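You operate a simulated robot arm through the tools that you are given. There is no shell and no other tool. Be economical: measure what you need, move in short steps, check, and stop when the job is done.

The job below is to be done with a simulated two-armed robot. You get a single attempt, and the scene is never put back.

JOB
Put the job ticket and the pad it names in the parts tray.
Fine: hold the pad case with the other hand as its drawer is pulled and pushed; it ends shut. Set down upright: what you pick out, job ticket.

The check looks at the end state, three seconds after you hand in, the way a careful person would. Anything else that was tipped, shoved, dropped, spilled or broken makes it a failure.

ROBOT AND FRAMES
Two 7-joint arms with two-finger parallel grippers on one trunk, on a base that drives. Base frame: it is fixed to the floor where the robot stands at the start and does not move with it; the origin is under the middle of the robot, x ahead of it, y to its left, z up. Readings come in m, rad, newtons and seconds.
The left shoulder is at the start at [0.07, 0.133, 1.176], the right one opposite. With the tool pointing down near the work surface each hand reaches from about 0.1 to 0.62 m from the robot's upright axis, wherever it stands, measured 20 degrees to its own side. Places, roughly: case drawer [0.5, -0.2, 0.8]; cream parts tray [0.7, -0.3, 0.8]. Payload 1.57 kg a hand.
The TCP of each hand is the grasp point between the finger pads, 0.03 m short of the fingertips. In the tool frame z runs along the fingers and y along their closing line. Largest opening 0.08 m; finger width 0.017, thickness 0.012; the body of the gripper, 0.04 by 0.082 m, starts 0.08 m behind the TCP.
Orientation is told as [roll, pitch, yaw] about the base's x, y, z axes, in that order, counted from this pose: with the fingers straight down and closing along the base's y, the tool's x points along the base's -x, its y along +y and its z along -z.

CONTROLS
- The arms move only by the tool jog_arm. It takes "left_moves", "right_moves" or both (then of equal length, played together; a hand with none holds still); each is a list that holds one entry, the list of rows, each a list of 7 numbers: the turn, a rotation vector about the tool's x, y, z in units of 120 degrees (1.0 is 120 degrees), then the shift along the tool's x, y, z in units of 500 mm (1.0 is 500 mm), then the gripper command, from -1 (shut) to 1 (fully open), values between in proportion. In form: [[[wx, wy, wz, tx, ty, tz, hand], ...]]. A call has 1 to 20 rows; each row is the pose to reach, as a shift and turn from the pose commanded when the call began, along the tool's axes at that moment. A call with a number of a shift or a turn outside -1 to 1 is refused whole. A row lasts 0.2 s, in which the tool goes at most 0.05 m and 0.15 rad; a call with a longer step from one row to the next is refused whole, and so is a gripper value outside its range. A pose out of reach is approached as far as the arm can. The call stops where the force on the tool passes 60 N (or 10 N more than at its start, if that is more) or the arm is blocked; 0.2 s more then pass. The fingers move at their own pace (about 0.153 m/s each) and stop on an object; they squeeze with about 32 N. The grip force told is the motor's: it shows also when the fingers shut on nothing. Time passes only in rows, and 0.2 s behind the last, so rows that repeat a pose let the fingers close. It gives the time, the measured TCP pose, the force on the tool (base axes), the opening and the grip force at its end, in the units of the frame above (readings bear some noise), with the torque about the TCP (base axes, N m) and any sound that the robot's microphone picked up.
- Cameras (640 x 400 px; columns grow to the right, rows downward): "scene" is now at [0.1236, -0.0348, 1.3918]; the picture's right is [-0.42, -0.91, 0.00], its down [-0.61, 0.28, -0.74] and it looks along [0.67, -0.31, -0.68] (base axes); focal length 255 px, centre (320, 200). "left" rides on the left gripper at [0.072, 0.007, -0.122] in its tool frame; the picture's right is [-0.09, 1.00, 0.00], its down [-0.84, -0.08, -0.54] and it looks along [-0.54, -0.05, 0.84] (tool axes); focal length 238 px, centre (320, 200). "right" rides on the right gripper at [0.072, -0.007, -0.122] in its tool frame; the picture's right is [0.09, 1.00, 0.00], its down [-0.84, 0.08, -0.54] and it looks along [-0.54, 0.05, 0.84] (tool axes); focal length 238 px, centre (320, 200). There is no depth. A picture from a camera that has moved, and an enlarged one, comes with that camera's place and axes in the base frame and with its lens.
- camera(camera): a new picture of that camera. The clock stands still meanwhile.
- move_column(by): slides the trunk up (or, below 0, down) by that many m; the arms and the scene camera ride with it, the base frame stays. It gives what a move gives, with no picture.
- base_move(legs): drives the robot by 1 to 6 legs, each [ahead, left, turn to the left] in m, m and rad, along the robot's own axes; the way and the turn of a leg run together, so that a leg with both is an arc; at most 1.5 m and 3.142 rad a leg. The arms and the cameras ride along, it lands a little off, and it stops where it bumps. It gives what a move gives.
- head_to(pan, tilt): turns the head with the scene camera to pan (to the left, within 1.501 rad either way) and tilt (down, from -0.506 to 1.204), counted from straight ahead of the robot. It gives what a move gives.
- close_up(camera, box): a new picture of the part [left, top, right, bottom] of that camera's present view, enlarged. The clock stands still meanwhile.
- hand_in(): hands the job in; it is judged then, once.

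Go step by step. Nothing tells you exact positions but the pictures and the camera data: compare them with the known pose of the tool, close in by small moves and look again before you grip or let go. The budget is 120 turns and 88 pictures, counting those below and the enlarged ones. Unless the task says otherwise, let go and move clear before handing in, and close with one line.

The tools are called after "Emit:" by a JSON object that holds its "fn" and its "kwargs". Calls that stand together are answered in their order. jog_arm: Moves the arms, as the interface text tells. Its arguments: {"type":"object","properties":{"left_moves":{"type":"array","items":{"type":"array","items":{"type":"array","items":{"type":"number"}}}},"right_moves":{"type":"array","items":{"type":"array","items":{"type":"array","items":{"type":"number"}}}}},"required":[]} The other tools are called the same way: move_column (by) slides the trunk up or down; base_move (legs) drives the base; head_to (pan, tilt) turns the head that bears the scene camera; camera (camera) takes a picture; close_up (camera, box) takes an enlarged picture of a part of a camera's view; hand_in () hands the job in.

At the start:

```text
clock: 0.0
left_tool_pos: [0.4483, 0.0283, 1.1684]
left_tcp_rot: [-0.002, 0.0, 0.0]
left_ft_force: [-0.2, 0.1, -0.1]
left_ft_torque: [0.02, 0.0, -0.01]
left_opening: 0.0801
left_finger_force: 0.0
right_tool_pos: [0.3582, -0.4011, 1.1957]
right_tcp_rot: [0.0, 0.0, 0.0]
right_ft_force: [-0.3, 0.1, 0.0]
right_ft_torque: [-0.01, 0.01, -0.01]
right_opening: 0.08
right_finger_force: 0.0
trunk travel left (down, up): [-0.75, 0.19]
robot x, y, heading: [0.0006, -0.0001, 0.003]
head pan, tilt: [-0.433, 0.74]
```

scene: 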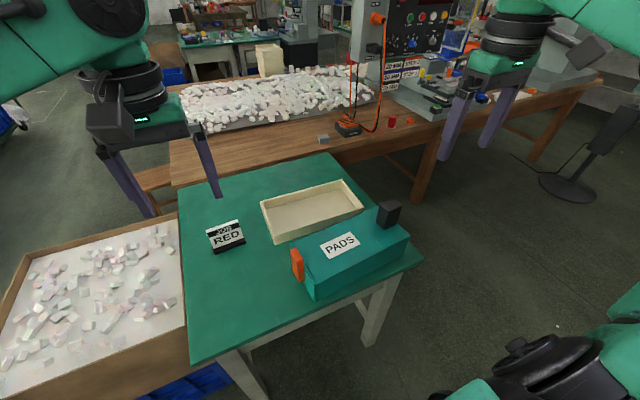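
right: 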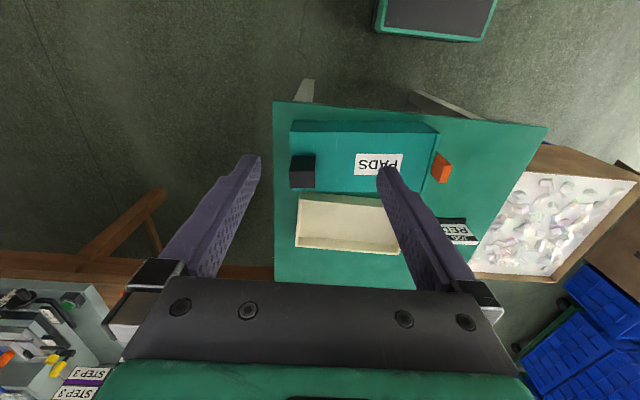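
left: 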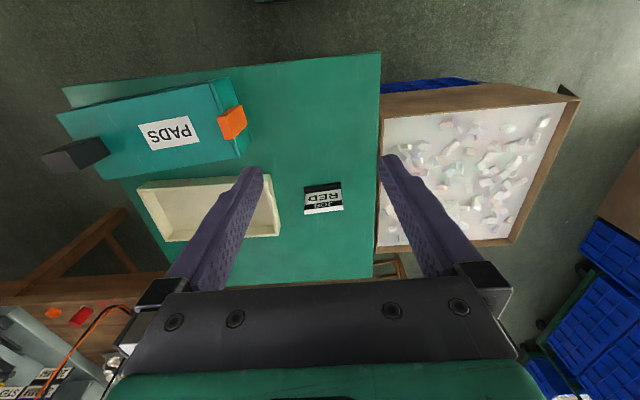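

The ticket appears to say "RED", and the case has an orange pull facing +y with a dark block at its far end. I'll take enlarged views to measure these.

Emit:
{"fn": "close_up", "kwargs": {"camera": "scene", "box": [170, 150, 430, 312]}}

Emit:
{"fn": "close_up", "kwargs": {"camera": "left", "box": [40, 50, 400, 275]}}

Emit:
{"fn": "close_up", "kwargs": {"camera": "right", "box": [260, 90, 560, 278]}}

```text
2.46 times, centred on (300, 231) of scene
camera zoom: at [0.1236, -0.0348, 1.3918], right [-0.42, -0.91, 0.0], down [-0.61, 0.28, -0.74], along [0.67, -0.31, -0.68], focal length 628 px, centre (369, 124)
```

zoom: 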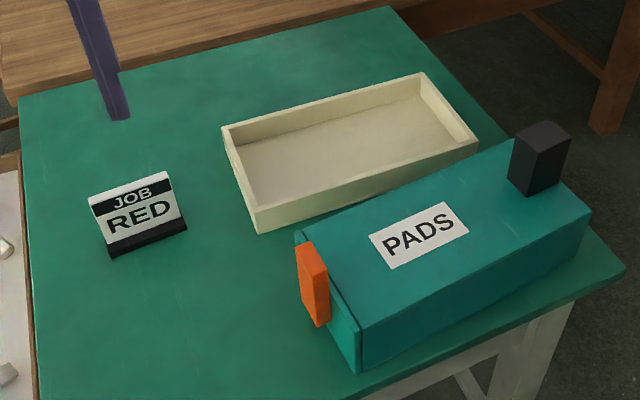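

```text
1.78 times, centred on (220, 162) of left
camera zoom: at [0.3777, 0.0347, 1.2905], right [0.09, 1.0, 0.0], down [0.84, -0.08, 0.54], along [0.54, -0.05, -0.84], focal length 424 px, centre (498, 267)
```

zoom: 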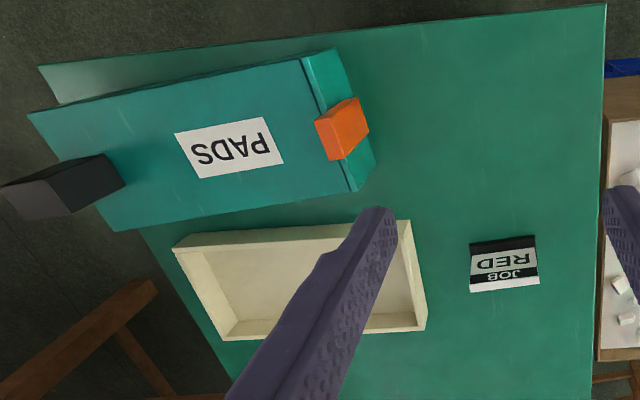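

```text
2.13 times, centred on (410, 184) of right
camera zoom: at [0.2864, -0.4097, 1.3177], right [-0.09, 1.0, 0.0], down [0.84, 0.08, 0.54], along [0.54, 0.05, -0.84], focal length 507 px, centre (128, 234)
```

zoom: 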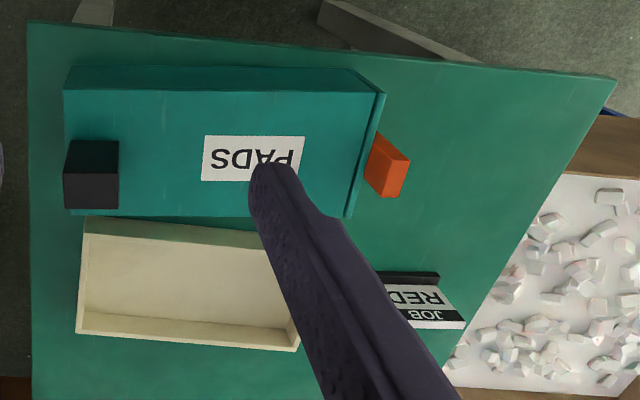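

Triangulated so far: tabletop z≈0.755 with its near edge at x≈0.40, the case from about (0.41..0.55, -0.15..-0.45), the tray at about (0.71,-0.28), and the ticket at about (0.67,0.01). The tray is beyond reach, so I'll look down to see how much room there is to drive forward.

Emit:
{"fn": "head_to", "kwargs": {"pan": 0.0, "tilt": 1.2}}

Emit:
{"fn": "camera", "kwargs": {"camera": "scene"}}

```text
clock: 0.9
left_tool_pos: [0.4484, 0.0278, 1.1691]
left_tcp_rot: [0.0, -0.001, 0.001]
left_ft_force: [0.8, 0.2, 0.1]
left_ft_torque: [0.01, -0.01, -0.03]
left_opening: 0.08
left_finger_force: 0.0
right_tool_pos: [0.3575, -0.402, 1.1964]
right_tcp_rot: [-0.001, 0.0, 0.001]
right_ft_force: [0.8, -0.9, -0.1]
right_ft_torque: [0.03, -0.03, 0.01]
right_opening: 0.0799
right_finger_force: 0.0
trunk travel left (down, up): [-0.75, 0.19]
robot x, y, heading: [-0.0025, 0.0021, 0.003]
head pan, tilt: [0.0, 1.201]
```

```text
81 pictures are left
camera scene: at [0.1039, 0.0001, 1.3593], right [0.0, -1.0, 0.0], down [-0.93, 0.0, -0.36], along [0.36, 0.0, -0.93], focal length 255 px, centre (320, 200)
```

scene: 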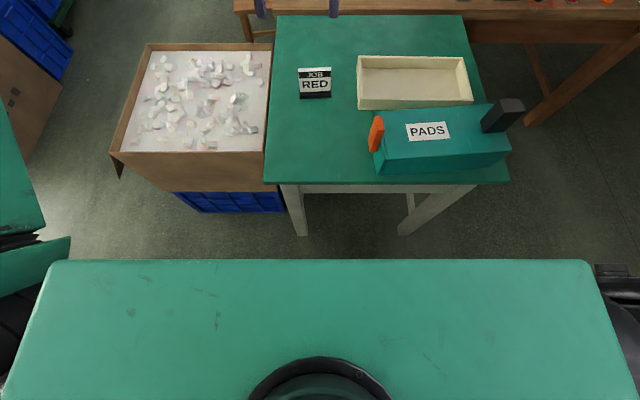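

The gap is at least 0.1 m at floor level, so I'll drive to about (0.12,-0.15) to bring everything into reach. Then I'll look again.

Emit:
{"fn": "base_move", "kwargs": {"legs": [[0.0, -0.16, 0.0], [0.12, 0.0, 0.0]]}}

Emit:
{"fn": "head_to", "kwargs": {"pan": -0.1, "tilt": 0.9}}

Emit:
{"fn": "camera", "kwargs": {"camera": "scene"}}

Emit:
{"fn": "camera", "kwargs": {"camera": "left"}}

Emit:
{"fn": "camera", "kwargs": {"camera": "right"}}

```text
clock: 3.2
left_tool_pos: [0.5665, -0.13, 1.1691]
left_tcp_rot: [0.0, -0.002, 0.003]
left_ft_force: [0.0, 0.4, 0.0]
left_ft_torque: [0.0, 0.0, 0.03]
left_opening: 0.0799
left_finger_force: 0.1
right_tool_pos: [0.4763, -0.5609, 1.1969]
right_tcp_rot: [0.0, -0.002, 0.004]
right_ft_force: [-0.7, -0.4, -0.6]
right_ft_torque: [0.05, 0.04, 0.01]
right_opening: 0.0799
right_finger_force: 0.0
trunk travel left (down, up): [-0.75, 0.19]
robot x, y, heading: [0.1183, -0.1598, 0.005]
head pan, tilt: [0.0, 1.201]
```

```text
clock: 4.0
left_tool_pos: [0.5689, -0.1293, 1.1686]
left_tcp_rot: [-0.001, -0.001, 0.002]
left_ft_force: [0.1, -0.4, 0.2]
left_ft_torque: [-0.01, 0.02, 0.01]
left_opening: 0.0802
left_finger_force: 0.1
right_tool_pos: [0.4787, -0.5609, 1.1968]
right_tcp_rot: [-0.001, 0.0, 0.003]
right_ft_force: [-0.3, 0.0, 0.7]
right_ft_torque: [0.01, 0.04, 0.03]
right_opening: 0.08
right_finger_force: 0.0
trunk travel left (down, up): [-0.75, 0.19]
robot x, y, heading: [0.1208, -0.1553, 0.002]
head pan, tilt: [-0.099, 0.901]
```

```text
80 pictures are left
camera scene: at [0.2437, -0.1654, 1.379], right [-0.1, -1.0, 0.0], down [-0.78, 0.08, -0.62], along [0.62, -0.06, -0.78], focal length 255 px, centre (320, 200)
```

scene: 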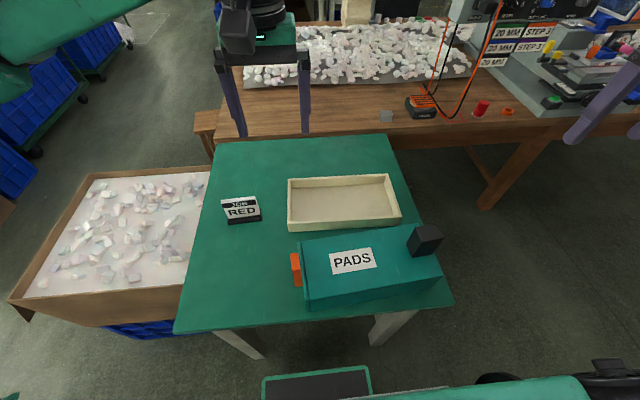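

```text
79 pictures are left
camera left: at [0.4981, -0.1227, 1.2903], right [0.09, 1.0, 0.0], down [0.84, -0.08, 0.54], along [0.54, -0.05, -0.84], focal length 238 px, centre (320, 200)
```

left: 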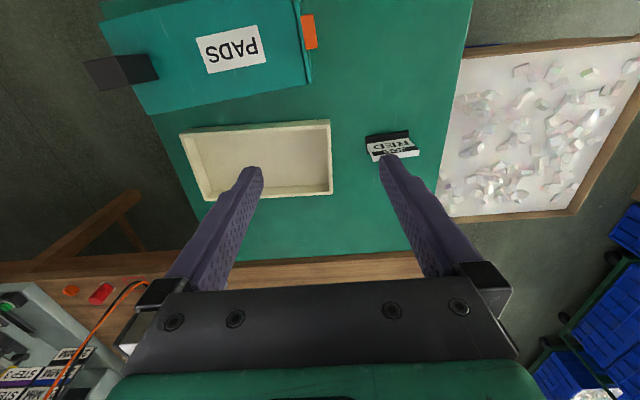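

```text
78 pictures are left
camera right: at [0.4081, -0.5673, 1.3176], right [-0.1, 1.0, 0.0], down [0.84, 0.08, 0.54], along [0.54, 0.05, -0.84], focal length 238 px, centre (320, 200)
```

right: 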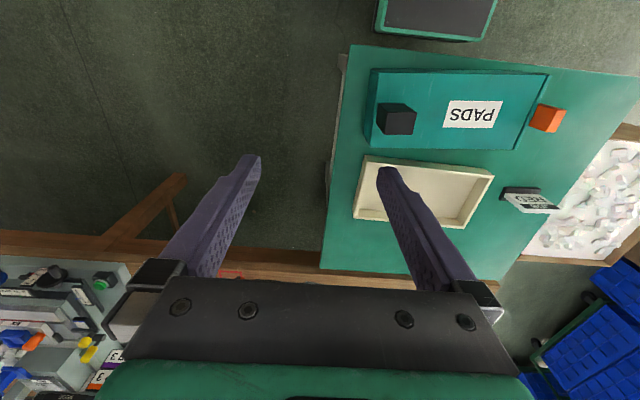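

The base is in place, with its front deck clear of the table legs. I need the ticket's shape, so I'll zoom in on it from three cameras.

Emit:
{"fn": "close_up", "kwargs": {"camera": "scene", "box": [200, 180, 280, 230]}}

Emit:
{"fn": "close_up", "kwargs": {"camera": "left", "box": [340, 110, 436, 170]}}

Emit:
{"fn": "close_up", "kwargs": {"camera": "right", "box": [360, 60, 600, 210]}}

```text
8.00 times, centred on (240, 205) of scene
camera zoom: at [0.2437, -0.1654, 1.379], right [-0.1, -1.0, 0.0], down [-0.78, 0.08, -0.62], along [0.62, -0.06, -0.78], focal length 2042 px, centre (960, 160)
```

zoom: 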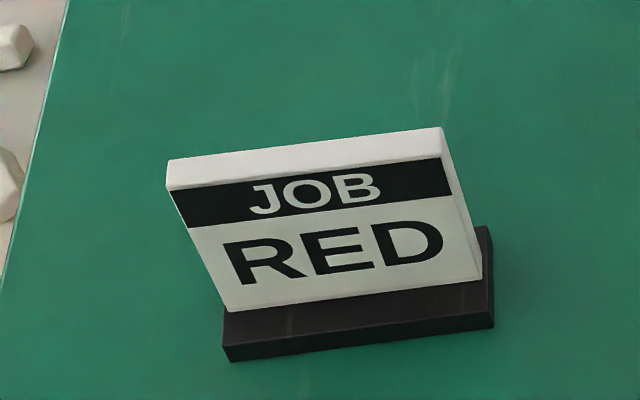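

```text
6.67 times, centred on (388, 140) of left
camera zoom: at [0.4981, -0.1227, 1.2903], right [0.09, 1.0, 0.0], down [0.84, -0.08, 0.54], along [0.54, -0.05, -0.84], focal length 1589 px, centre (-133, 600)
```

zoom: 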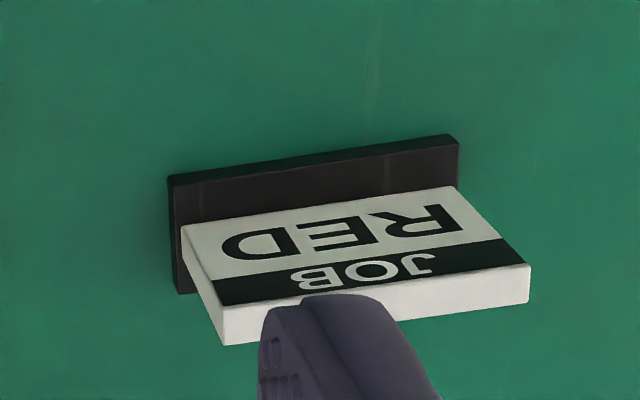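

```text
2.67 times, centred on (480, 135) of right
camera zoom: at [0.4081, -0.5673, 1.3176], right [-0.1, 1.0, 0.0], down [0.84, 0.08, 0.54], along [0.54, 0.05, -0.84], focal length 636 px, centre (-107, 373)
```

zoom: 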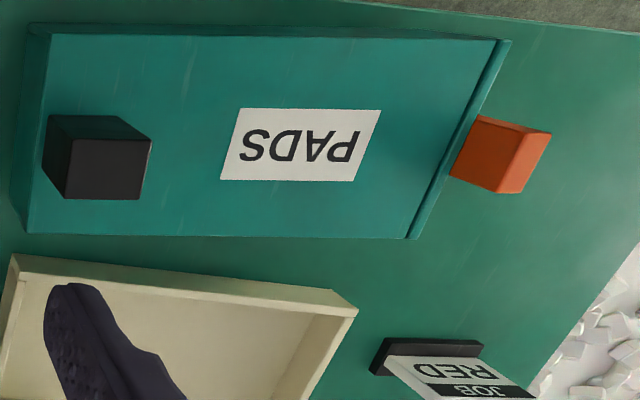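

The ticket is a thin upright plate (x≈0.689, y≈0.011, z 0.77–0.842, yaw ≈+4°) on a black base. I'll bring the left hand above it, turned to close along x.

Emit:
{"fn": "jog_arm", "kwargs": {"left_moves": [[[0, 0, 0.0652, -0.0218, 0.0255, 0.0397, 1], [0, 0, 0.1305, -0.0436, 0.051, 0.0795, 1], [0, 0, 0.1957, -0.0655, 0.0764, 0.1192, 1], [0, 0, 0.2609, -0.0873, 0.1018, 0.1589, 1], [0, 0, 0.3262, -0.1091, 0.1273, 0.1986, 1], [0, 0, 0.3914, -0.1309, 0.1527, 0.2384, 1], [0, 0, 0.4567, -0.1527, 0.1782, 0.2781, 1], [0, 0, 0.5219, -0.1745, 0.2036, 0.3178, 1], [0, 0, 0.5871, -0.1964, 0.2291, 0.3575, 1], [0, 0, 0.6524, -0.2182, 0.2545, 0.3973, 1], [0, 0, 0.7176, -0.24, 0.28, 0.437, 1], [0, 0, 0.7176, -0.24, 0.28, 0.437, 1]]]}}

Emit:
{"fn": "camera", "kwargs": {"camera": "left"}}

Emit:
{"fn": "camera", "kwargs": {"camera": "scene"}}

```text
clock: 6.6
left_tool_pos: [0.6873, 0.0112, 0.9502]
left_tcp_rot: [0.0, -0.001, -1.501]
left_ft_force: [-0.4, -1.4, -0.3]
left_ft_torque: [0.01, -0.04, 0.01]
left_opening: 0.0803
left_finger_force: 0.1
right_tool_pos: [0.4786, -0.5601, 1.1961]
right_tcp_rot: [0.0, 0.001, 0.004]
right_ft_force: [-0.2, 0.7, 0.4]
right_ft_torque: [-0.02, -0.03, 0.01]
right_opening: 0.0801
right_finger_force: 0.0
trunk travel left (down, up): [-0.75, 0.19]
robot x, y, heading: [0.1185, -0.1593, 0.004]
head pan, tilt: [-0.099, 0.901]
```

```text
74 pictures are left
camera left: at [0.6895, 0.0834, 1.0721], right [1.0, -0.02, 0.0], down [-0.02, -0.84, 0.54], along [-0.01, -0.54, -0.84], focal length 238 px, centre (320, 200)
```

left: 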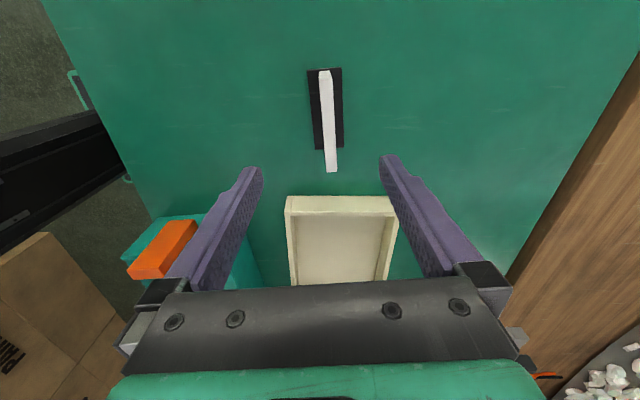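

```text
73 pictures are left
camera scene: at [0.2426, -0.1657, 1.3791], right [-0.1, -1.0, 0.0], down [-0.78, 0.08, -0.62], along [0.62, -0.06, -0.78], focal length 255 px, centre (320, 200)
```

scene: 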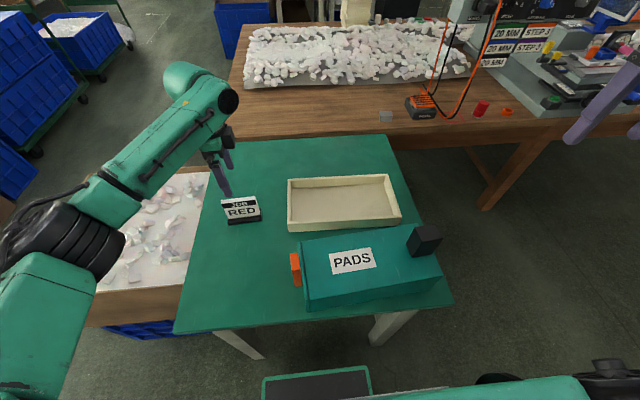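

The fingers straddle the plate about centrally. I'll descend to z≈0.815 in steps and then look before closing.

Emit:
{"fn": "jog_arm", "kwargs": {"left_moves": [[[0, 0, 0, 0, 0.003, 0.07, 1], [0, 0, 0, 0, 0.006, 0.14, 1], [0, 0, 0, 0, 0.008, 0.2, 1], [0, 0, 0, 0, 0.008, 0.27, 1], [0, 0, 0, 0, 0.008, 0.27, 1]]]}}

Emit:
{"fn": "camera", "kwargs": {"camera": "left"}}

Emit:
{"fn": "close_up", "kwargs": {"camera": "scene", "box": [180, 130, 308, 210]}}

```text
clock: 7.8
left_tool_pos: [0.6921, 0.0112, 0.8136]
left_tcp_rot: [0.001, 0.0, -1.499]
left_ft_force: [-1.1, 0.3, -0.9]
left_ft_torque: [0.0, 0.01, 0.02]
left_opening: 0.0799
left_finger_force: 0.0
right_tool_pos: [0.4783, -0.5595, 1.1967]
right_tcp_rot: [0.0, 0.0, 0.005]
right_ft_force: [-1.1, 0.3, 0.4]
right_ft_torque: [-0.01, 0.02, 0.02]
right_opening: 0.0801
right_finger_force: 0.2
trunk travel left (down, up): [-0.75, 0.19]
robot x, y, heading: [0.1202, -0.1608, 0.007]
head pan, tilt: [-0.099, 0.901]
```

```text
72 pictures are left
camera left: at [0.6947, 0.0838, 0.9365], right [1.0, -0.02, 0.0], down [-0.02, -0.84, 0.54], along [-0.01, -0.54, -0.84], focal length 238 px, centre (320, 200)
```

left: 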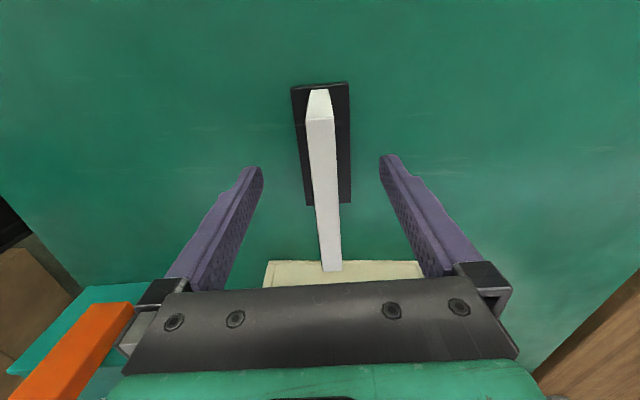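

```text
5.00 times, centred on (244, 170) of scene
camera zoom: at [0.2426, -0.1654, 1.3791], right [-0.1, -1.0, 0.0], down [-0.78, 0.08, -0.62], along [0.62, -0.06, -0.78], focal length 1276 px, centre (700, 350)
```

zoom: 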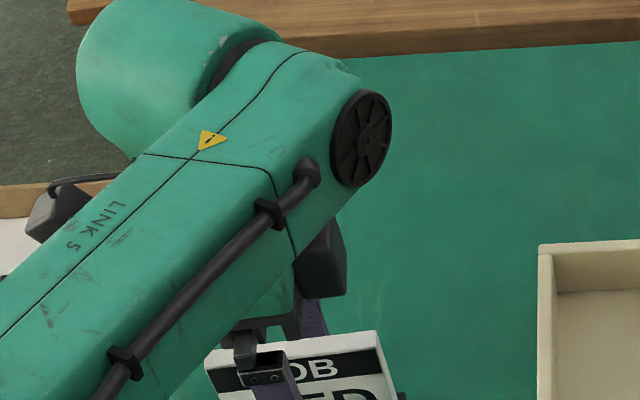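

The plate sits between the fingers. I'll close, then lift slightly.

Emit:
{"fn": "jog_arm", "kwargs": {"left_moves": [[[0, 0, 0, 0, 0, 0, 0], [0, 0, 0, 0, 0, 0, -0.5], [0, 0, 0, 0, 0, 0, -1], [0, 0, 0, 0, 0, 0, -1], [0, 0, 0, 0, 0, -0.05, -1], [0, 0, 0, 0, 0, -0.12, -1], [0, 0, 0, 0, 0, -0.18, -1], [0, 0, 0, 0, 0, -0.18, -1]]]}}

Emit:
{"fn": "camera", "kwargs": {"camera": "left"}}

Emit:
{"fn": "camera", "kwargs": {"camera": "scene"}}

```text
clock: 9.6
left_tool_pos: [0.693, 0.0127, 0.9063]
left_tcp_rot: [0.0, 0.0, -1.499]
left_ft_force: [-0.3, 0.5, -0.8]
left_ft_torque: [0.01, -0.02, 0.01]
left_opening: 0.0117
left_finger_force: 28.4
right_tool_pos: [0.4784, -0.5596, 1.195]
right_tcp_rot: [0.001, -0.001, 0.004]
right_ft_force: [-0.7, 0.0, 0.5]
right_ft_torque: [0.0, 0.01, -0.01]
right_opening: 0.08
right_finger_force: 0.0
trunk travel left (down, up): [-0.75, 0.19]
robot x, y, heading: [0.1188, -0.1552, 0.006]
head pan, tilt: [-0.099, 0.901]
```

```text
70 pictures are left
camera left: at [0.6954, 0.0835, 1.0274], right [1.0, -0.02, 0.0], down [-0.02, -0.84, 0.54], along [-0.01, -0.54, -0.84], focal length 238 px, centre (320, 200)
```

left: 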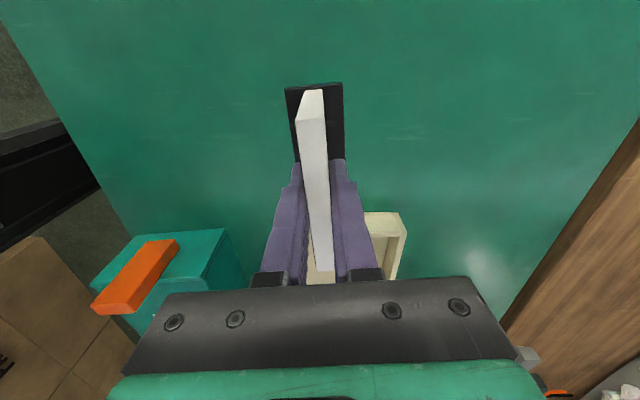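

```text
69 pictures are left
camera scene: at [0.2432, -0.1653, 1.3791], right [-0.1, -1.0, 0.0], down [-0.78, 0.08, -0.62], along [0.62, -0.06, -0.78], focal length 255 px, centre (320, 200)
```

scene: 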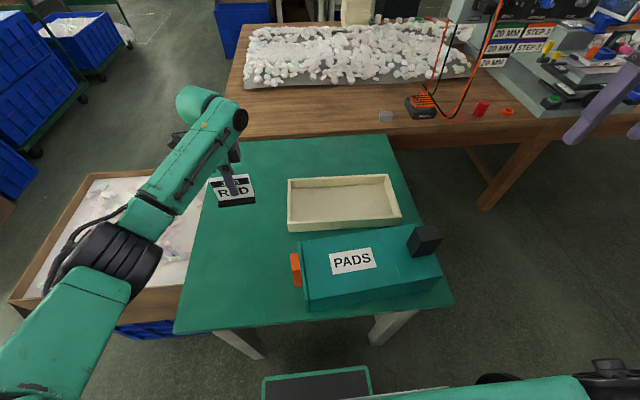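

The ticket is held level (opening 0.0117). I'll carry it over the tray to about (0.715,-0.30), leaving the left part of the tray for the pad.

Emit:
{"fn": "jog_arm", "kwargs": {"left_moves": [[[0, 0, 0, -0.07, 0, -0.02, -1], [0, 0, 0, -0.14, 0, -0.03, -1], [0, 0, 0, -0.21, 0, -0.03, -1], [0, 0, 0, -0.28, 0, -0.03, -1], [0, 0, 0, -0.35, 0, -0.03, -1], [0, 0, 0, -0.42, 0, -0.03, -1], [0, 0, 0, -0.49, 0, -0.03, -1], [0, 0, 0, -0.56, 0, -0.03, -1], [0, 0, 0, -0.63, 0, -0.03, -1], [0, 0, 0, -0.63, 0, -0.03, -1]]]}}

Emit:
{"fn": "camera", "kwargs": {"camera": "left"}}

Emit:
{"fn": "camera", "kwargs": {"camera": "scene"}}

```text
clock: 11.8
left_tool_pos: [0.6559, -0.2484, 0.9383]
left_tcp_rot: [0.004, 0.001, -1.498]
left_ft_force: [0.0, -0.4, -0.3]
left_ft_torque: [-0.01, -0.01, 0.02]
left_opening: 0.0113
left_finger_force: 28.8
left hand out of reach, approached as far as the arm can: row 5, 6, 7, 8, 9, 10
right_tool_pos: [0.4779, -0.5615, 1.1957]
right_tcp_rot: [0.001, 0.0, 0.003]
right_ft_force: [0.8, -0.4, -0.3]
right_ft_torque: [0.0, -0.01, -0.02]
right_opening: 0.08
right_finger_force: 0.0
trunk travel left (down, up): [-0.75, 0.19]
robot x, y, heading: [0.1191, -0.1587, 0.008]
head pan, tilt: [-0.099, 0.901]
```

```text
68 pictures are left
camera left: at [0.6586, -0.1763, 1.061], right [1.0, -0.02, 0.0], down [-0.02, -0.84, 0.54], along [-0.01, -0.54, -0.84], focal length 238 px, centre (320, 200)
```

left: 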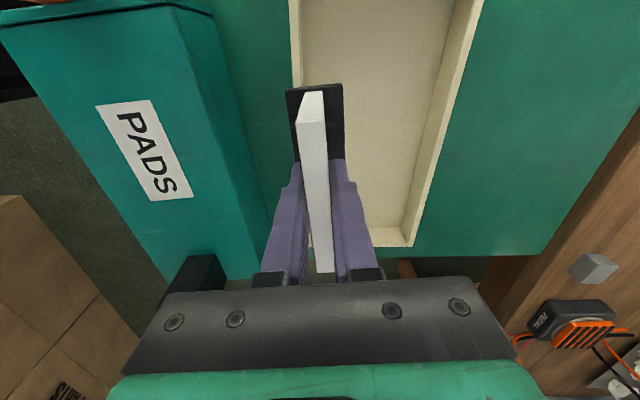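

```text
67 pictures are left
camera scene: at [0.242, -0.1674, 1.3791], right [-0.1, -1.0, 0.0], down [-0.78, 0.08, -0.62], along [0.62, -0.06, -0.78], focal length 255 px, centre (320, 200)
```

scene: 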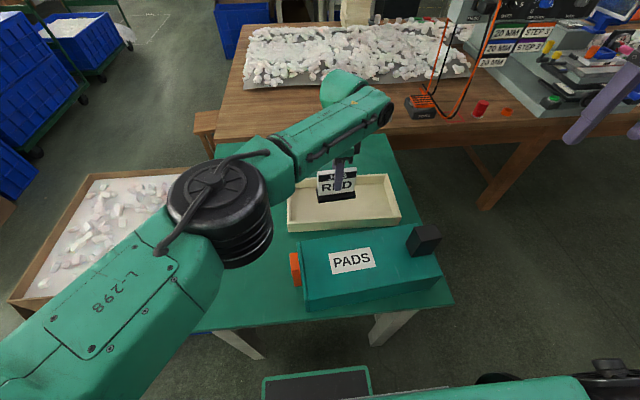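

The reach runs out here, so I'll drive the base about 0.22 m right and 0.03 m ahead, which still clears the table leg. The ticket stays aloft meanwhile.

Emit:
{"fn": "base_move", "kwargs": {"legs": [[0.0, -0.22, 0.0], [0.03, 0.0, 0.0]]}}

Emit:
{"fn": "head_to", "kwargs": {"pan": 0.3, "tilt": 0.95}}

Emit:
{"fn": "camera", "kwargs": {"camera": "scene"}}

```text
clock: 13.9
left_tool_pos: [0.6827, -0.4672, 0.9422]
left_tcp_rot: [0.006, -0.004, -1.502]
left_ft_force: [-0.2, -0.1, 0.3]
left_ft_torque: [0.01, -0.03, 0.01]
left_opening: 0.0115
left_finger_force: 28.8
right_tool_pos: [0.5038, -0.7784, 1.1989]
right_tcp_rot: [-0.003, -0.005, 0.004]
right_ft_force: [0.1, 0.6, 1.5]
right_ft_torque: [0.0, -0.02, 0.0]
right_opening: 0.08
right_finger_force: 0.0
trunk travel left (down, up): [-0.75, 0.19]
robot x, y, heading: [0.1524, -0.3788, 0.002]
head pan, tilt: [-0.099, 0.901]
```

```text
clock: 14.8
left_tool_pos: [0.6885, -0.468, 0.9399]
left_tcp_rot: [0.002, -0.003, -1.5]
left_ft_force: [-0.1, -0.1, -0.5]
left_ft_torque: [-0.01, -0.01, -0.04]
left_opening: 0.0113
left_finger_force: 28.2
right_tool_pos: [0.5097, -0.7804, 1.1952]
right_tcp_rot: [-0.001, 0.001, 0.003]
right_ft_force: [0.4, 0.2, 0.7]
right_ft_torque: [-0.02, 0.01, 0.02]
right_opening: 0.0802
right_finger_force: 0.1
trunk travel left (down, up): [-0.75, 0.19]
robot x, y, heading: [0.1474, -0.3773, 0.002]
head pan, tilt: [0.3, 0.949]
```

```text
66 pictures are left
camera scene: at [0.2687, -0.3569, 1.3754], right [0.3, -0.95, 0.0], down [-0.78, -0.24, -0.58], along [0.56, 0.17, -0.81], focal length 255 px, centre (320, 200)
```

scene: 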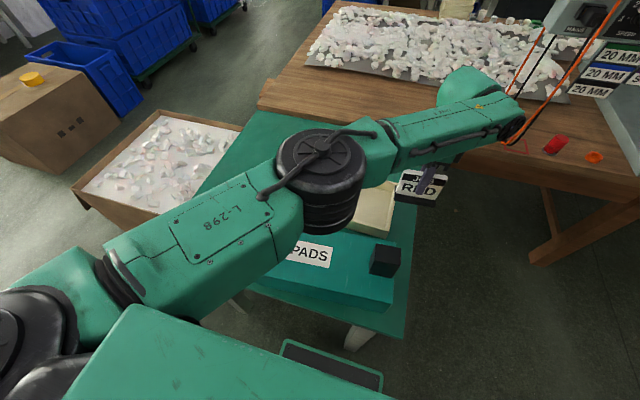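

The base landed at (0.147,-0.377). I'll bring the ticket back over the tray.

Emit:
{"fn": "jog_arm", "kwargs": {"left_moves": [[[0, 0, 0, 0.066, 0.015, 0, -1], [0, 0, 0, 0.132, 0.03, 0, -1], [0, 0, 0, 0.198, 0.045, 0, -1], [0, 0, 0, 0.265, 0.06, 0, -1], [0, 0, 0, 0.332, 0.076, 0, -1], [0, 0, 0, 0.332, 0.076, 0, -1]]]}}

Emit:
{"fn": "camera", "kwargs": {"camera": "left"}}

Emit:
{"fn": "head_to", "kwargs": {"pan": 0.0, "tilt": 0.9}}

Emit:
{"fn": "camera", "kwargs": {"camera": "scene"}}

```text
clock: 16.1
left_tool_pos: [0.7131, -0.2994, 0.9392]
left_tcp_rot: [0.001, -0.002, -1.503]
left_ft_force: [-0.5, -0.1, -0.9]
left_ft_torque: [0.02, -0.01, -0.03]
left_opening: 0.0113
left_finger_force: 29.1
right_tool_pos: [0.5086, -0.7805, 1.1956]
right_tcp_rot: [0.0, 0.001, 0.003]
right_ft_force: [-0.3, 0.7, 0.2]
right_ft_torque: [-0.01, -0.01, 0.0]
right_opening: 0.0801
right_finger_force: 0.0
trunk travel left (down, up): [-0.75, 0.19]
robot x, y, heading: [0.1486, -0.379, 0.002]
head pan, tilt: [0.3, 0.949]
```

```text
65 pictures are left
camera left: at [0.7155, -0.2273, 1.0612], right [1.0, -0.02, 0.0], down [-0.02, -0.84, 0.54], along [-0.01, -0.54, -0.84], focal length 238 px, centre (320, 200)
```

left: 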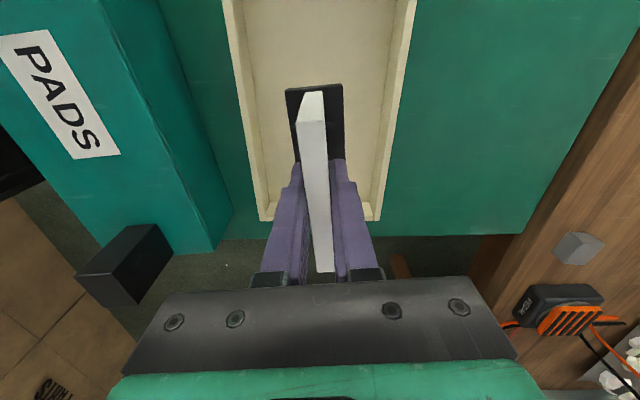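

```text
clock: 16.9
left_tool_pos: [0.714, -0.2995, 0.9387]
left_tcp_rot: [0.002, -0.002, -1.502]
left_ft_force: [-0.5, 0.7, 0.3]
left_ft_torque: [-0.01, 0.01, 0.01]
left_opening: 0.0114
left_finger_force: 29.3
right_tool_pos: [0.5088, -0.7811, 1.1968]
right_tcp_rot: [0.0, -0.002, 0.003]
right_ft_force: [0.9, 0.6, 0.0]
right_ft_torque: [-0.01, 0.0, 0.01]
right_opening: 0.0799
right_finger_force: 0.0
trunk travel left (down, up): [-0.75, 0.19]
robot x, y, heading: [0.1535, -0.3783, 0.0]
head pan, tilt: [0.0, 0.901]
```

```text
64 pictures are left
camera scene: at [0.2736, -0.3777, 1.3791], right [0.0, -1.0, 0.0], down [-0.78, 0.0, -0.62], along [0.62, 0.0, -0.78], focal length 255 px, centre (320, 200)
```

scene: 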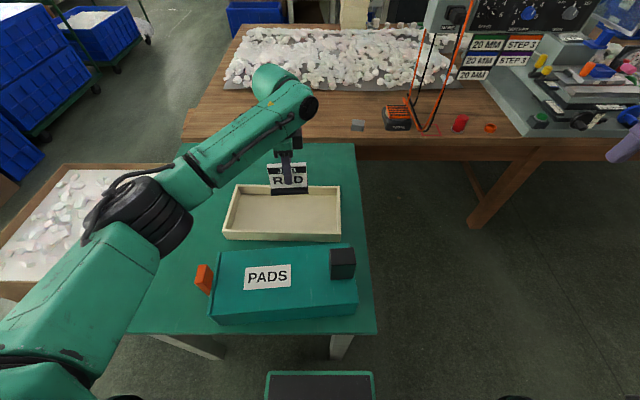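

The ticket is centred over the tray. I'll lower it near the floor first.

Emit:
{"fn": "jog_arm", "kwargs": {"left_moves": [[[0, 0, 0, 0, 0, 0.07, -1], [0, 0, 0, 0, 0, 0.14, -1], [0, 0, 0, 0, 0, 0.2, -1], [0, 0, 0, 0, 0, 0.226, -1], [0, 0, 0, 0, 0, 0.226, -1]]]}}

Emit:
{"fn": "camera", "kwargs": {"camera": "left"}}

Emit:
{"fn": "close_up", "kwargs": {"camera": "scene", "box": [210, 140, 370, 240]}}

```text
clock: 18.1
left_tool_pos: [0.7133, -0.2997, 0.8244]
left_tcp_rot: [0.001, -0.003, -1.503]
left_ft_force: [0.6, -0.2, -0.8]
left_ft_torque: [0.04, -0.02, -0.02]
left_opening: 0.0114
left_finger_force: 28.4
right_tool_pos: [0.5091, -0.7802, 1.196]
right_tcp_rot: [0.0, 0.001, 0.003]
right_ft_force: [-0.4, -0.6, -0.1]
right_ft_torque: [0.01, 0.04, -0.03]
right_opening: 0.08
right_finger_force: 0.0
trunk travel left (down, up): [-0.75, 0.19]
robot x, y, heading: [0.1522, -0.379, 0.002]
head pan, tilt: [0.0, 0.901]
```

```text
63 pictures are left
camera left: at [0.7159, -0.2279, 0.9468], right [1.0, -0.02, 0.0], down [-0.02, -0.84, 0.54], along [-0.01, -0.54, -0.84], focal length 238 px, centre (320, 200)
```

left: 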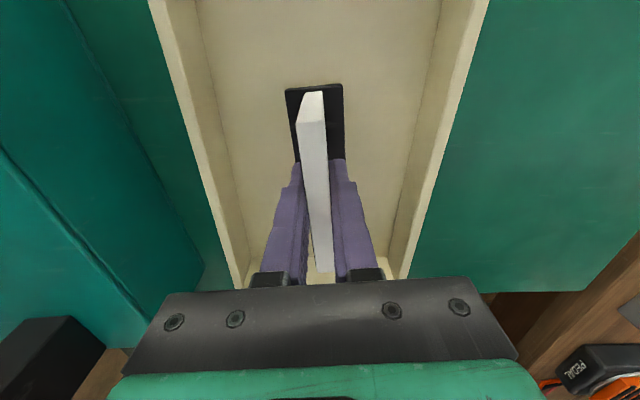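

```text
4.00 times, centred on (290, 190) of scene
camera zoom: at [0.2735, -0.3778, 1.3791], right [0.0, -1.0, 0.0], down [-0.78, 0.0, -0.62], along [0.62, 0.0, -0.78], focal length 1021 px, centre (440, 240)
```

zoom: 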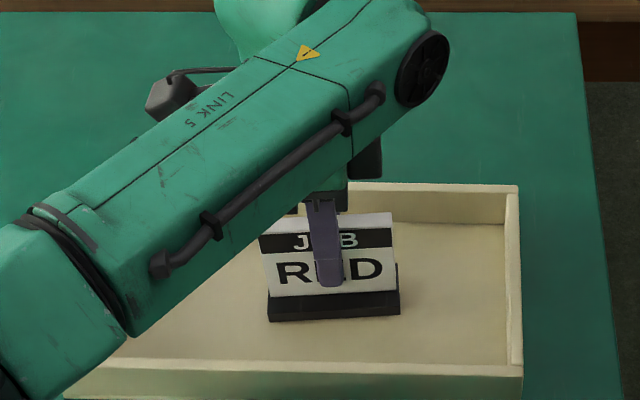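

It's well inside the tray. I'll creep down and watch the force.

Emit:
{"fn": "jog_arm", "kwargs": {"left_moves": [[[0, 0, 0, 0, 0, 0.003, -1], [0, 0, 0, 0, 0, 0.006, -1], [0, 0, 0, 0, 0, 0.009, -1], [0, 0, 0, 0, 0, 0.009, -1]]]}}

```text
clock: 19.1
left_tool_pos: [0.7142, -0.299, 0.8203]
left_tcp_rot: [0.0, -0.001, -1.501]
left_ft_force: [0.3, -0.9, -0.1]
left_ft_torque: [0.04, 0.0, 0.0]
left_opening: 0.0113
left_finger_force: 29.0
right_tool_pos: [0.5093, -0.7802, 1.1959]
right_tcp_rot: [0.001, 0.0, 0.005]
right_ft_force: [0.5, 0.0, 0.8]
right_ft_torque: [0.0, 0.02, 0.01]
right_opening: 0.08
right_finger_force: 0.1
trunk travel left (down, up): [-0.75, 0.19]
robot x, y, heading: [0.1478, -0.376, -0.003]
head pan, tilt: [0.0, 0.901]
```

Emit:
{"fn": "jog_arm", "kwargs": {"left_moves": [[[0, 0, 0, 0, 0, 0.002, -1], [0, 0, 0, 0, 0, 0.004, -1], [0, 0, 0, 0, 0, 0.004, -1]]]}}

```text
clock: 19.9
left_tool_pos: [0.713, -0.2992, 0.8221]
left_tcp_rot: [0.007, -0.003, -1.504]
left_ft_force: [2.8, 0.1, 11.7]
left_ft_torque: [0.47, 0.05, -0.03]
left_opening: 0.0115
left_finger_force: 29.1
right_tool_pos: [0.5064, -0.7809, 1.1967]
right_tcp_rot: [-0.001, 0.0, 0.003]
right_ft_force: [-0.9, 0.2, 0.1]
right_ft_torque: [-0.04, 0.03, 0.0]
right_opening: 0.08
right_finger_force: 0.1
trunk travel left (down, up): [-0.75, 0.19]
robot x, y, heading: [0.1535, -0.3768, 0.002]
head pan, tilt: [0.0, 0.901]
```

The force rose to 12 N, so the ticket is on the tray floor. I'll open, rise straight up and look.

Emit:
{"fn": "jog_arm", "kwargs": {"left_moves": [[[0, 0, 0, 0, 0, -0.001, -0.4], [0, 0, 0, 0, 0, -0.001, 0.2], [0, 0, 0, 0, 0, -0.001, 0.5], [0, 0, 0, 0, 0, -0.06, 0.5], [0, 0, 0, 0, 0, -0.14, 0.5], [0, 0, 0, 0, 0, -0.23, 0.5], [0, 0, 0, 0, 0, -0.32, 0.5], [0, 0, 0, 0, 0, -0.32, 0.5]]]}}

Emit:
{"fn": "camera", "kwargs": {"camera": "left"}}

Emit:
{"fn": "close_up", "kwargs": {"camera": "scene", "box": [190, 170, 390, 295]}}

```text
clock: 21.8
left_tool_pos: [0.7132, -0.2991, 0.9792]
left_tcp_rot: [0.002, -0.003, -1.501]
left_ft_force: [-0.3, 0.1, 0.2]
left_ft_torque: [-0.02, -0.02, 0.02]
left_opening: 0.06
left_finger_force: 0.0
right_tool_pos: [0.5091, -0.7803, 1.1964]
right_tcp_rot: [0.0, 0.001, 0.003]
right_ft_force: [-0.7, -0.9, 0.1]
right_ft_torque: [0.02, -0.01, -0.01]
right_opening: 0.0801
right_finger_force: 0.0
trunk travel left (down, up): [-0.75, 0.19]
robot x, y, heading: [0.1525, -0.374, 0.004]
head pan, tilt: [0.0, 0.901]
```

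```text
61 pictures are left
camera left: at [0.716, -0.2272, 1.101], right [1.0, -0.02, 0.0], down [-0.02, -0.84, 0.54], along [-0.01, -0.54, -0.84], focal length 238 px, centre (320, 200)
```

left: 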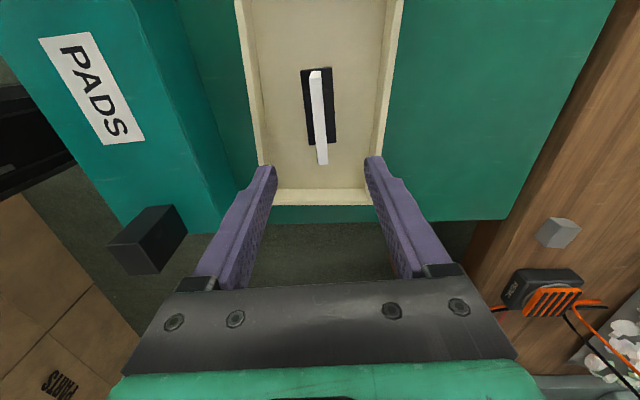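

```text
3.20 times, centred on (290, 232) of scene
camera zoom: at [0.2737, -0.3777, 1.3791], right [0.0, -1.0, 0.0], down [-0.78, 0.0, -0.62], along [0.62, 0.0, -0.78], focal length 817 px, centre (416, 96)
```

zoom: 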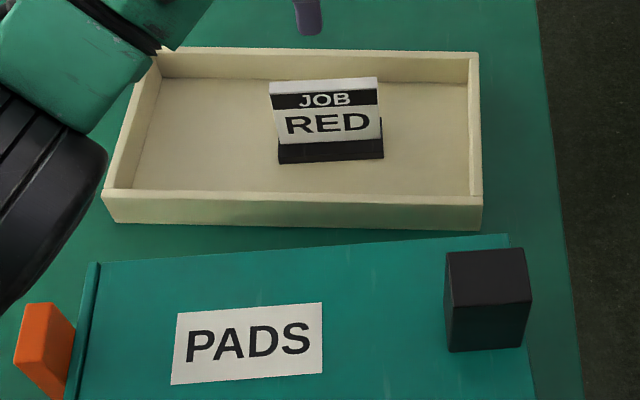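

The ticket stands upright in the tray. Next I'll bring the left hand towards the drawer pull and the right hand above the dark block.

Emit:
{"fn": "jog_arm", "kwargs": {"left_moves": [[[0, 0, 0, 0.074, -0.044, -0.02, 1], [0, 0, 0, 0.148, -0.089, -0.03, 1], [0, 0, 0, 0.223, -0.133, -0.04, 1], [0, 0, 0, 0.297, -0.178, -0.04, 1], [0, 0, 0, 0.371, -0.222, -0.04, 1], [0, 0, 0, 0.445, -0.267, -0.04, 1], [0, 0, 0, 0.52, -0.311, -0.04, 1], [0, 0, 0, 0.594, -0.356, -0.04, 1], [0, 0, 0, 0.668, -0.4, -0.04, 1], [0, 0, 0, 0.668, -0.4, -0.04, 1]]], "right_moves": [[[0, 0, 0, 0.004, 0.078, 0.03, 1], [0, 0, 0, 0.009, 0.155, 0.06, 1], [0, 0, 0, 0.013, 0.233, 0.09, 1], [0, 0, 0, 0.018, 0.311, 0.12, 1], [0, 0, 0, 0.022, 0.389, 0.15, 1], [0, 0, 0, 0.027, 0.466, 0.18, 1], [0, 0, 0, 0.031, 0.544, 0.21, 1], [0, 0, 0, 0.036, 0.622, 0.25, 1], [0, 0, 0, 0.04, 0.7, 0.292, 1], [0, 0, 0, 0.04, 0.7, 0.292, 1]]]}}

Emit:
{"fn": "camera", "kwargs": {"camera": "scene"}}

Emit:
{"fn": "camera", "kwargs": {"camera": "left"}}

Emit:
{"fn": "camera", "kwargs": {"camera": "right"}}

```text
clock: 23.9
left_tool_pos: [0.4897, 0.0195, 0.9987]
left_tcp_rot: [0.002, -0.003, -1.501]
left_ft_force: [0.7, 0.2, -0.1]
left_ft_torque: [0.0, 0.01, 0.0]
left_opening: 0.08
left_finger_force: 0.0
right_tool_pos: [0.4875, -0.4292, 1.0504]
right_tcp_rot: [0.0, -0.003, 0.0]
right_ft_force: [-0.1, -0.5, -0.9]
right_ft_torque: [0.03, -0.03, -0.01]
right_opening: 0.0799
right_finger_force: 0.0
trunk travel left (down, up): [-0.75, 0.19]
robot x, y, heading: [0.1515, -0.3781, 0.006]
head pan, tilt: [0.0, 0.901]
```

```text
59 pictures are left
camera scene: at [0.2733, -0.3778, 1.3791], right [0.0, -1.0, 0.0], down [-0.78, 0.0, -0.62], along [0.62, 0.0, -0.78], focal length 255 px, centre (320, 200)
```

scene: 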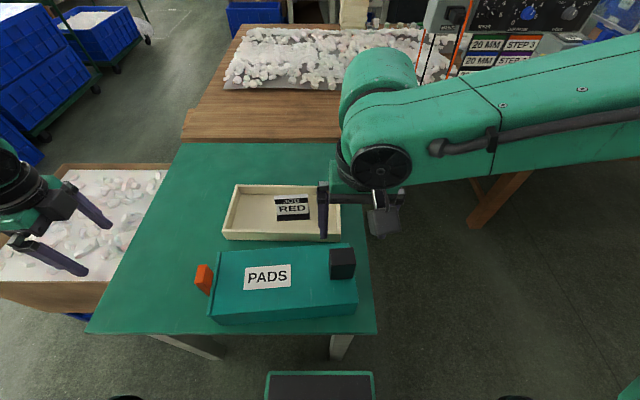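

```text
58 pictures are left
camera left: at [0.492, 0.0922, 1.1202], right [1.0, -0.02, 0.0], down [-0.02, -0.84, 0.54], along [-0.01, -0.54, -0.84], focal length 238 px, centre (320, 200)
```

left: 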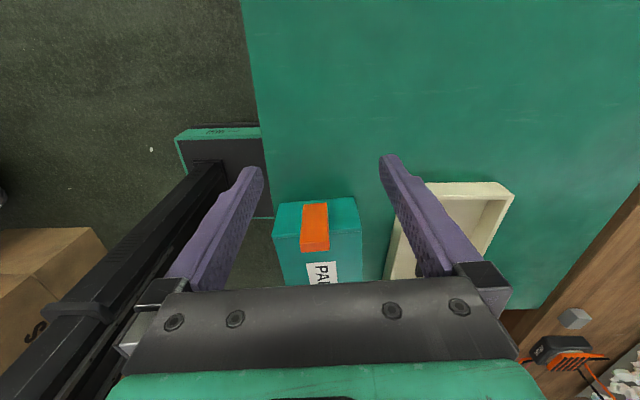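

```text
57 pictures are left
camera right: at [0.4161, -0.4371, 1.1706], right [-0.09, 1.0, 0.0], down [0.84, 0.08, 0.54], along [0.54, 0.05, -0.84], focal length 238 px, centre (320, 200)
```

right: 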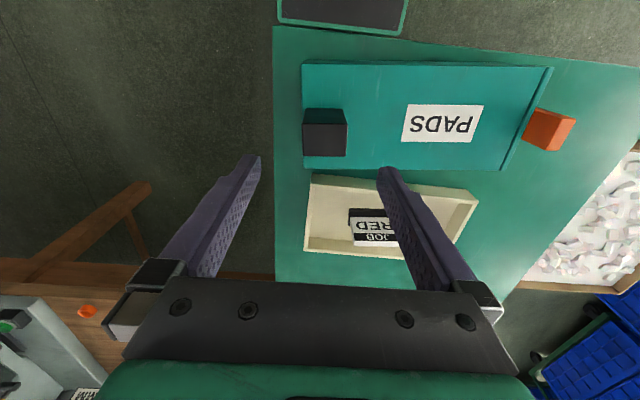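

Both hands are staged. I'll zoom in to measure the block and the pull.

Emit:
{"fn": "close_up", "kwargs": {"camera": "scene", "box": [180, 230, 372, 350]}}

Emit:
{"fn": "close_up", "kwargs": {"camera": "right", "box": [280, 40, 600, 240]}}

Emit:
{"fn": "close_up", "kwargs": {"camera": "left", "box": [240, 170, 400, 290]}}

```text
3.33 times, centred on (276, 290) of scene
camera zoom: at [0.2733, -0.3778, 1.3791], right [0.0, -1.0, 0.0], down [-0.78, 0.0, -0.62], along [0.62, 0.0, -0.78], focal length 851 px, centre (467, -100)
```

zoom: 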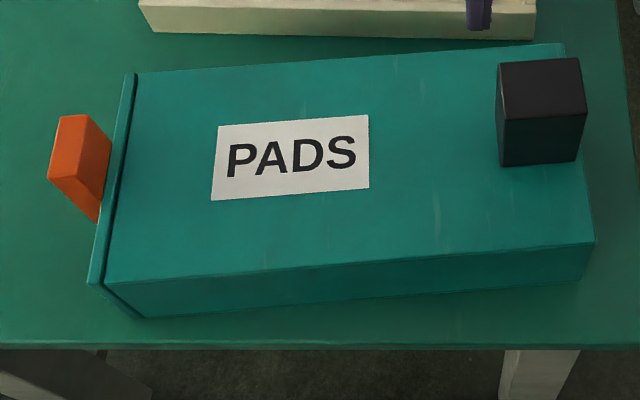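

```text
2.00 times, centred on (440, 140) of right
camera zoom: at [0.4161, -0.4371, 1.1706], right [-0.09, 1.0, 0.0], down [0.84, 0.08, 0.54], along [0.54, 0.05, -0.84], focal length 477 px, centre (80, 320)
```

zoom: 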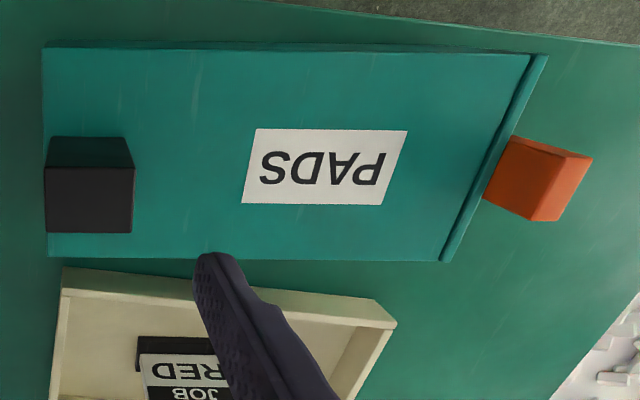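

```text
3.33 times, centred on (320, 230) of left
camera zoom: at [0.492, 0.0922, 1.1202], right [1.0, -0.02, 0.0], down [-0.02, -0.84, 0.54], along [-0.01, -0.54, -0.84], focal length 794 px, centre (320, 100)
```

zoom: 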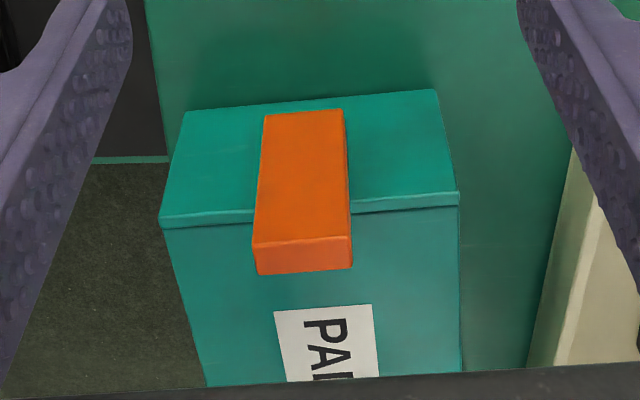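

By triangulation the block is at x 0.49–0.53, y -0.45..-0.40, z 0.82–0.893. The pull is a vertical bar at x 0.46–0.50, y≈-0.134, with its top at 0.883. I'll move both hands to hover over their targets.

Emit:
{"fn": "jog_arm", "kwargs": {"left_moves": [[[0, 0, 0, -0.06, -0.008, 0.0, 1], [0, 0, 0, -0.12, -0.016, 0.0, 1], [0, 0, 0, -0.18, -0.024, 0.02, 1], [0, 0, 0, -0.24, -0.032, 0.05, 1], [0, 0, 0, -0.297, -0.04, 0.07, 1], [0, 0, 0, -0.297, -0.04, 0.07, 1]]], "right_moves": [[[0, 0, -0.008, -0.01, 0.002, 0.04, 1], [0, 0, -0.016, -0.02, 0.004, 0.08, 1], [0, 0, -0.024, -0.03, 0.006, 0.12, 1], [0, 0, -0.0334, -0.04, 0.008, 0.16, 1], [0, 0, -0.0334, -0.045, 0.0094, 0.2, 1], [0, 0, -0.0334, -0.045, 0.0094, 0.2, 1]]]}}

Emit:
{"fn": "camera", "kwargs": {"camera": "scene"}}

Emit:
{"fn": "camera", "kwargs": {"camera": "left"}}

Emit:
{"fn": "camera", "kwargs": {"camera": "right"}}

```text
clock: 25.4
left_tool_pos: [0.4855, -0.1161, 0.9707]
left_tcp_rot: [0.001, -0.002, -1.502]
left_ft_force: [0.2, -0.2, 0.3]
left_ft_torque: [-0.01, -0.03, 0.0]
left_opening: 0.08
left_finger_force: 0.0
left hand out of reach, approached as far as the arm can: row 5, 6
right_tool_pos: [0.5102, -0.426, 0.9495]
right_tcp_rot: [0.0, 0.001, 0.072]
right_ft_force: [0.2, -0.2, -0.3]
right_ft_torque: [0.01, -0.02, 0.0]
right_opening: 0.0801
right_finger_force: 0.0
trunk travel left (down, up): [-0.75, 0.19]
robot x, y, heading: [0.1501, -0.378, -0.001]
head pan, tilt: [0.0, 0.901]
```

```text
53 pictures are left
camera scene: at [0.273, -0.3776, 1.3792], right [0.0, -1.0, 0.0], down [-0.78, 0.0, -0.62], along [0.62, 0.0, -0.78], focal length 255 px, centre (320, 200)
```

scene: 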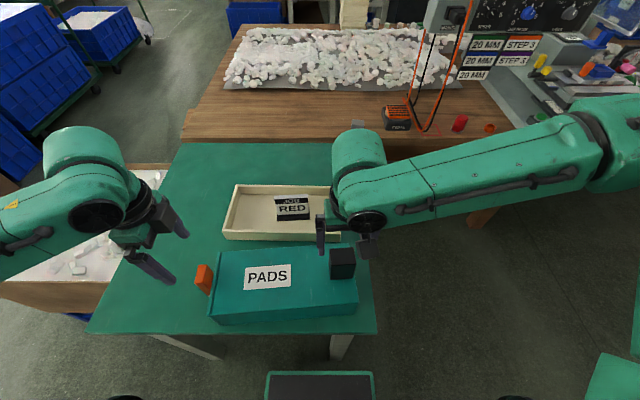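

```text
52 pictures are left
camera left: at [0.4882, -0.0432, 1.0924], right [1.0, -0.02, 0.0], down [-0.02, -0.84, 0.54], along [-0.01, -0.54, -0.84], focal length 238 px, centre (320, 200)
```

left: 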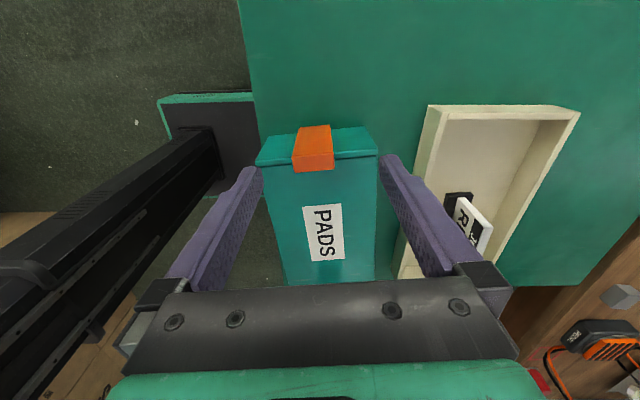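

```text
51 pictures are left
camera right: at [0.4391, -0.4384, 1.0713], right [-0.16, 0.99, 0.0], down [0.83, 0.14, 0.54], along [0.54, 0.09, -0.84], focal length 238 px, centre (320, 200)
```

right: 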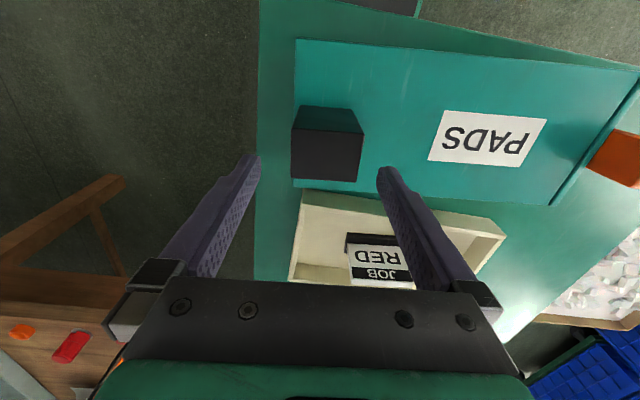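

The left wrist nears its limit at this yaw, but the bar can be gripped across its thin side with the fingers closing along y. I'll turn the left hand back to yaw≈+0.07, slightly raised.

Emit:
{"fn": "jog_arm", "kwargs": {"left_moves": [[[0, 0, -0.0683, 0.02, 0, -0.02, 1], [0, 0, -0.1365, 0.03, 0, -0.04, 1], [0, 0, -0.2048, 0.03, 0, -0.04, 1], [0, 0, -0.2729, 0.03, 0, -0.04, 1], [0, 0, -0.3412, 0.03, 0, -0.04, 1], [0, 0, -0.4094, 0.03, 0, -0.04, 1], [0, 0, -0.4777, 0.03, 0, -0.04, 1], [0, 0, -0.5459, 0.03, 0, -0.04, 1], [0, 0, -0.6141, 0.03, 0, -0.04, 1], [0, 0, -0.6824, 0.03, 0, -0.04, 1], [0, 0, -0.7506, 0.03, 0, -0.04, 1], [0, 0, -0.7506, 0.03, 0, -0.04, 1]]]}}

Emit:
{"fn": "camera", "kwargs": {"camera": "left"}}

```text
clock: 27.9
left_tool_pos: [0.4873, -0.1, 0.9898]
left_tcp_rot: [-0.002, -0.002, 0.071]
left_ft_force: [0.2, -0.4, 0.0]
left_ft_torque: [-0.02, -0.04, 0.03]
left_opening: 0.0799
left_finger_force: 0.1
right_tool_pos: [0.5114, -0.4259, 0.95]
right_tcp_rot: [0.001, 0.0, 0.074]
right_ft_force: [-0.2, 1.1, -0.1]
right_ft_torque: [0.02, 0.01, 0.02]
right_opening: 0.0798
right_finger_force: 0.2
trunk travel left (down, up): [-0.75, 0.19]
robot x, y, heading: [0.1476, -0.377, -0.005]
head pan, tilt: [0.0, 0.901]
```

```text
50 pictures are left
camera left: at [0.4143, -0.0992, 1.112], right [0.02, 1.0, 0.0], down [0.84, -0.02, 0.54], along [0.54, -0.01, -0.84], focal length 238 px, centre (320, 200)
```

left: 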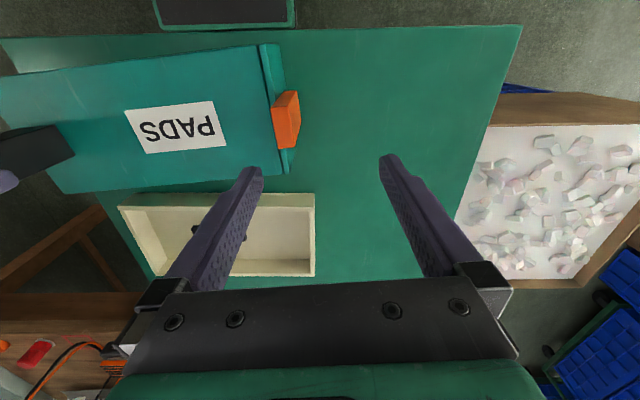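

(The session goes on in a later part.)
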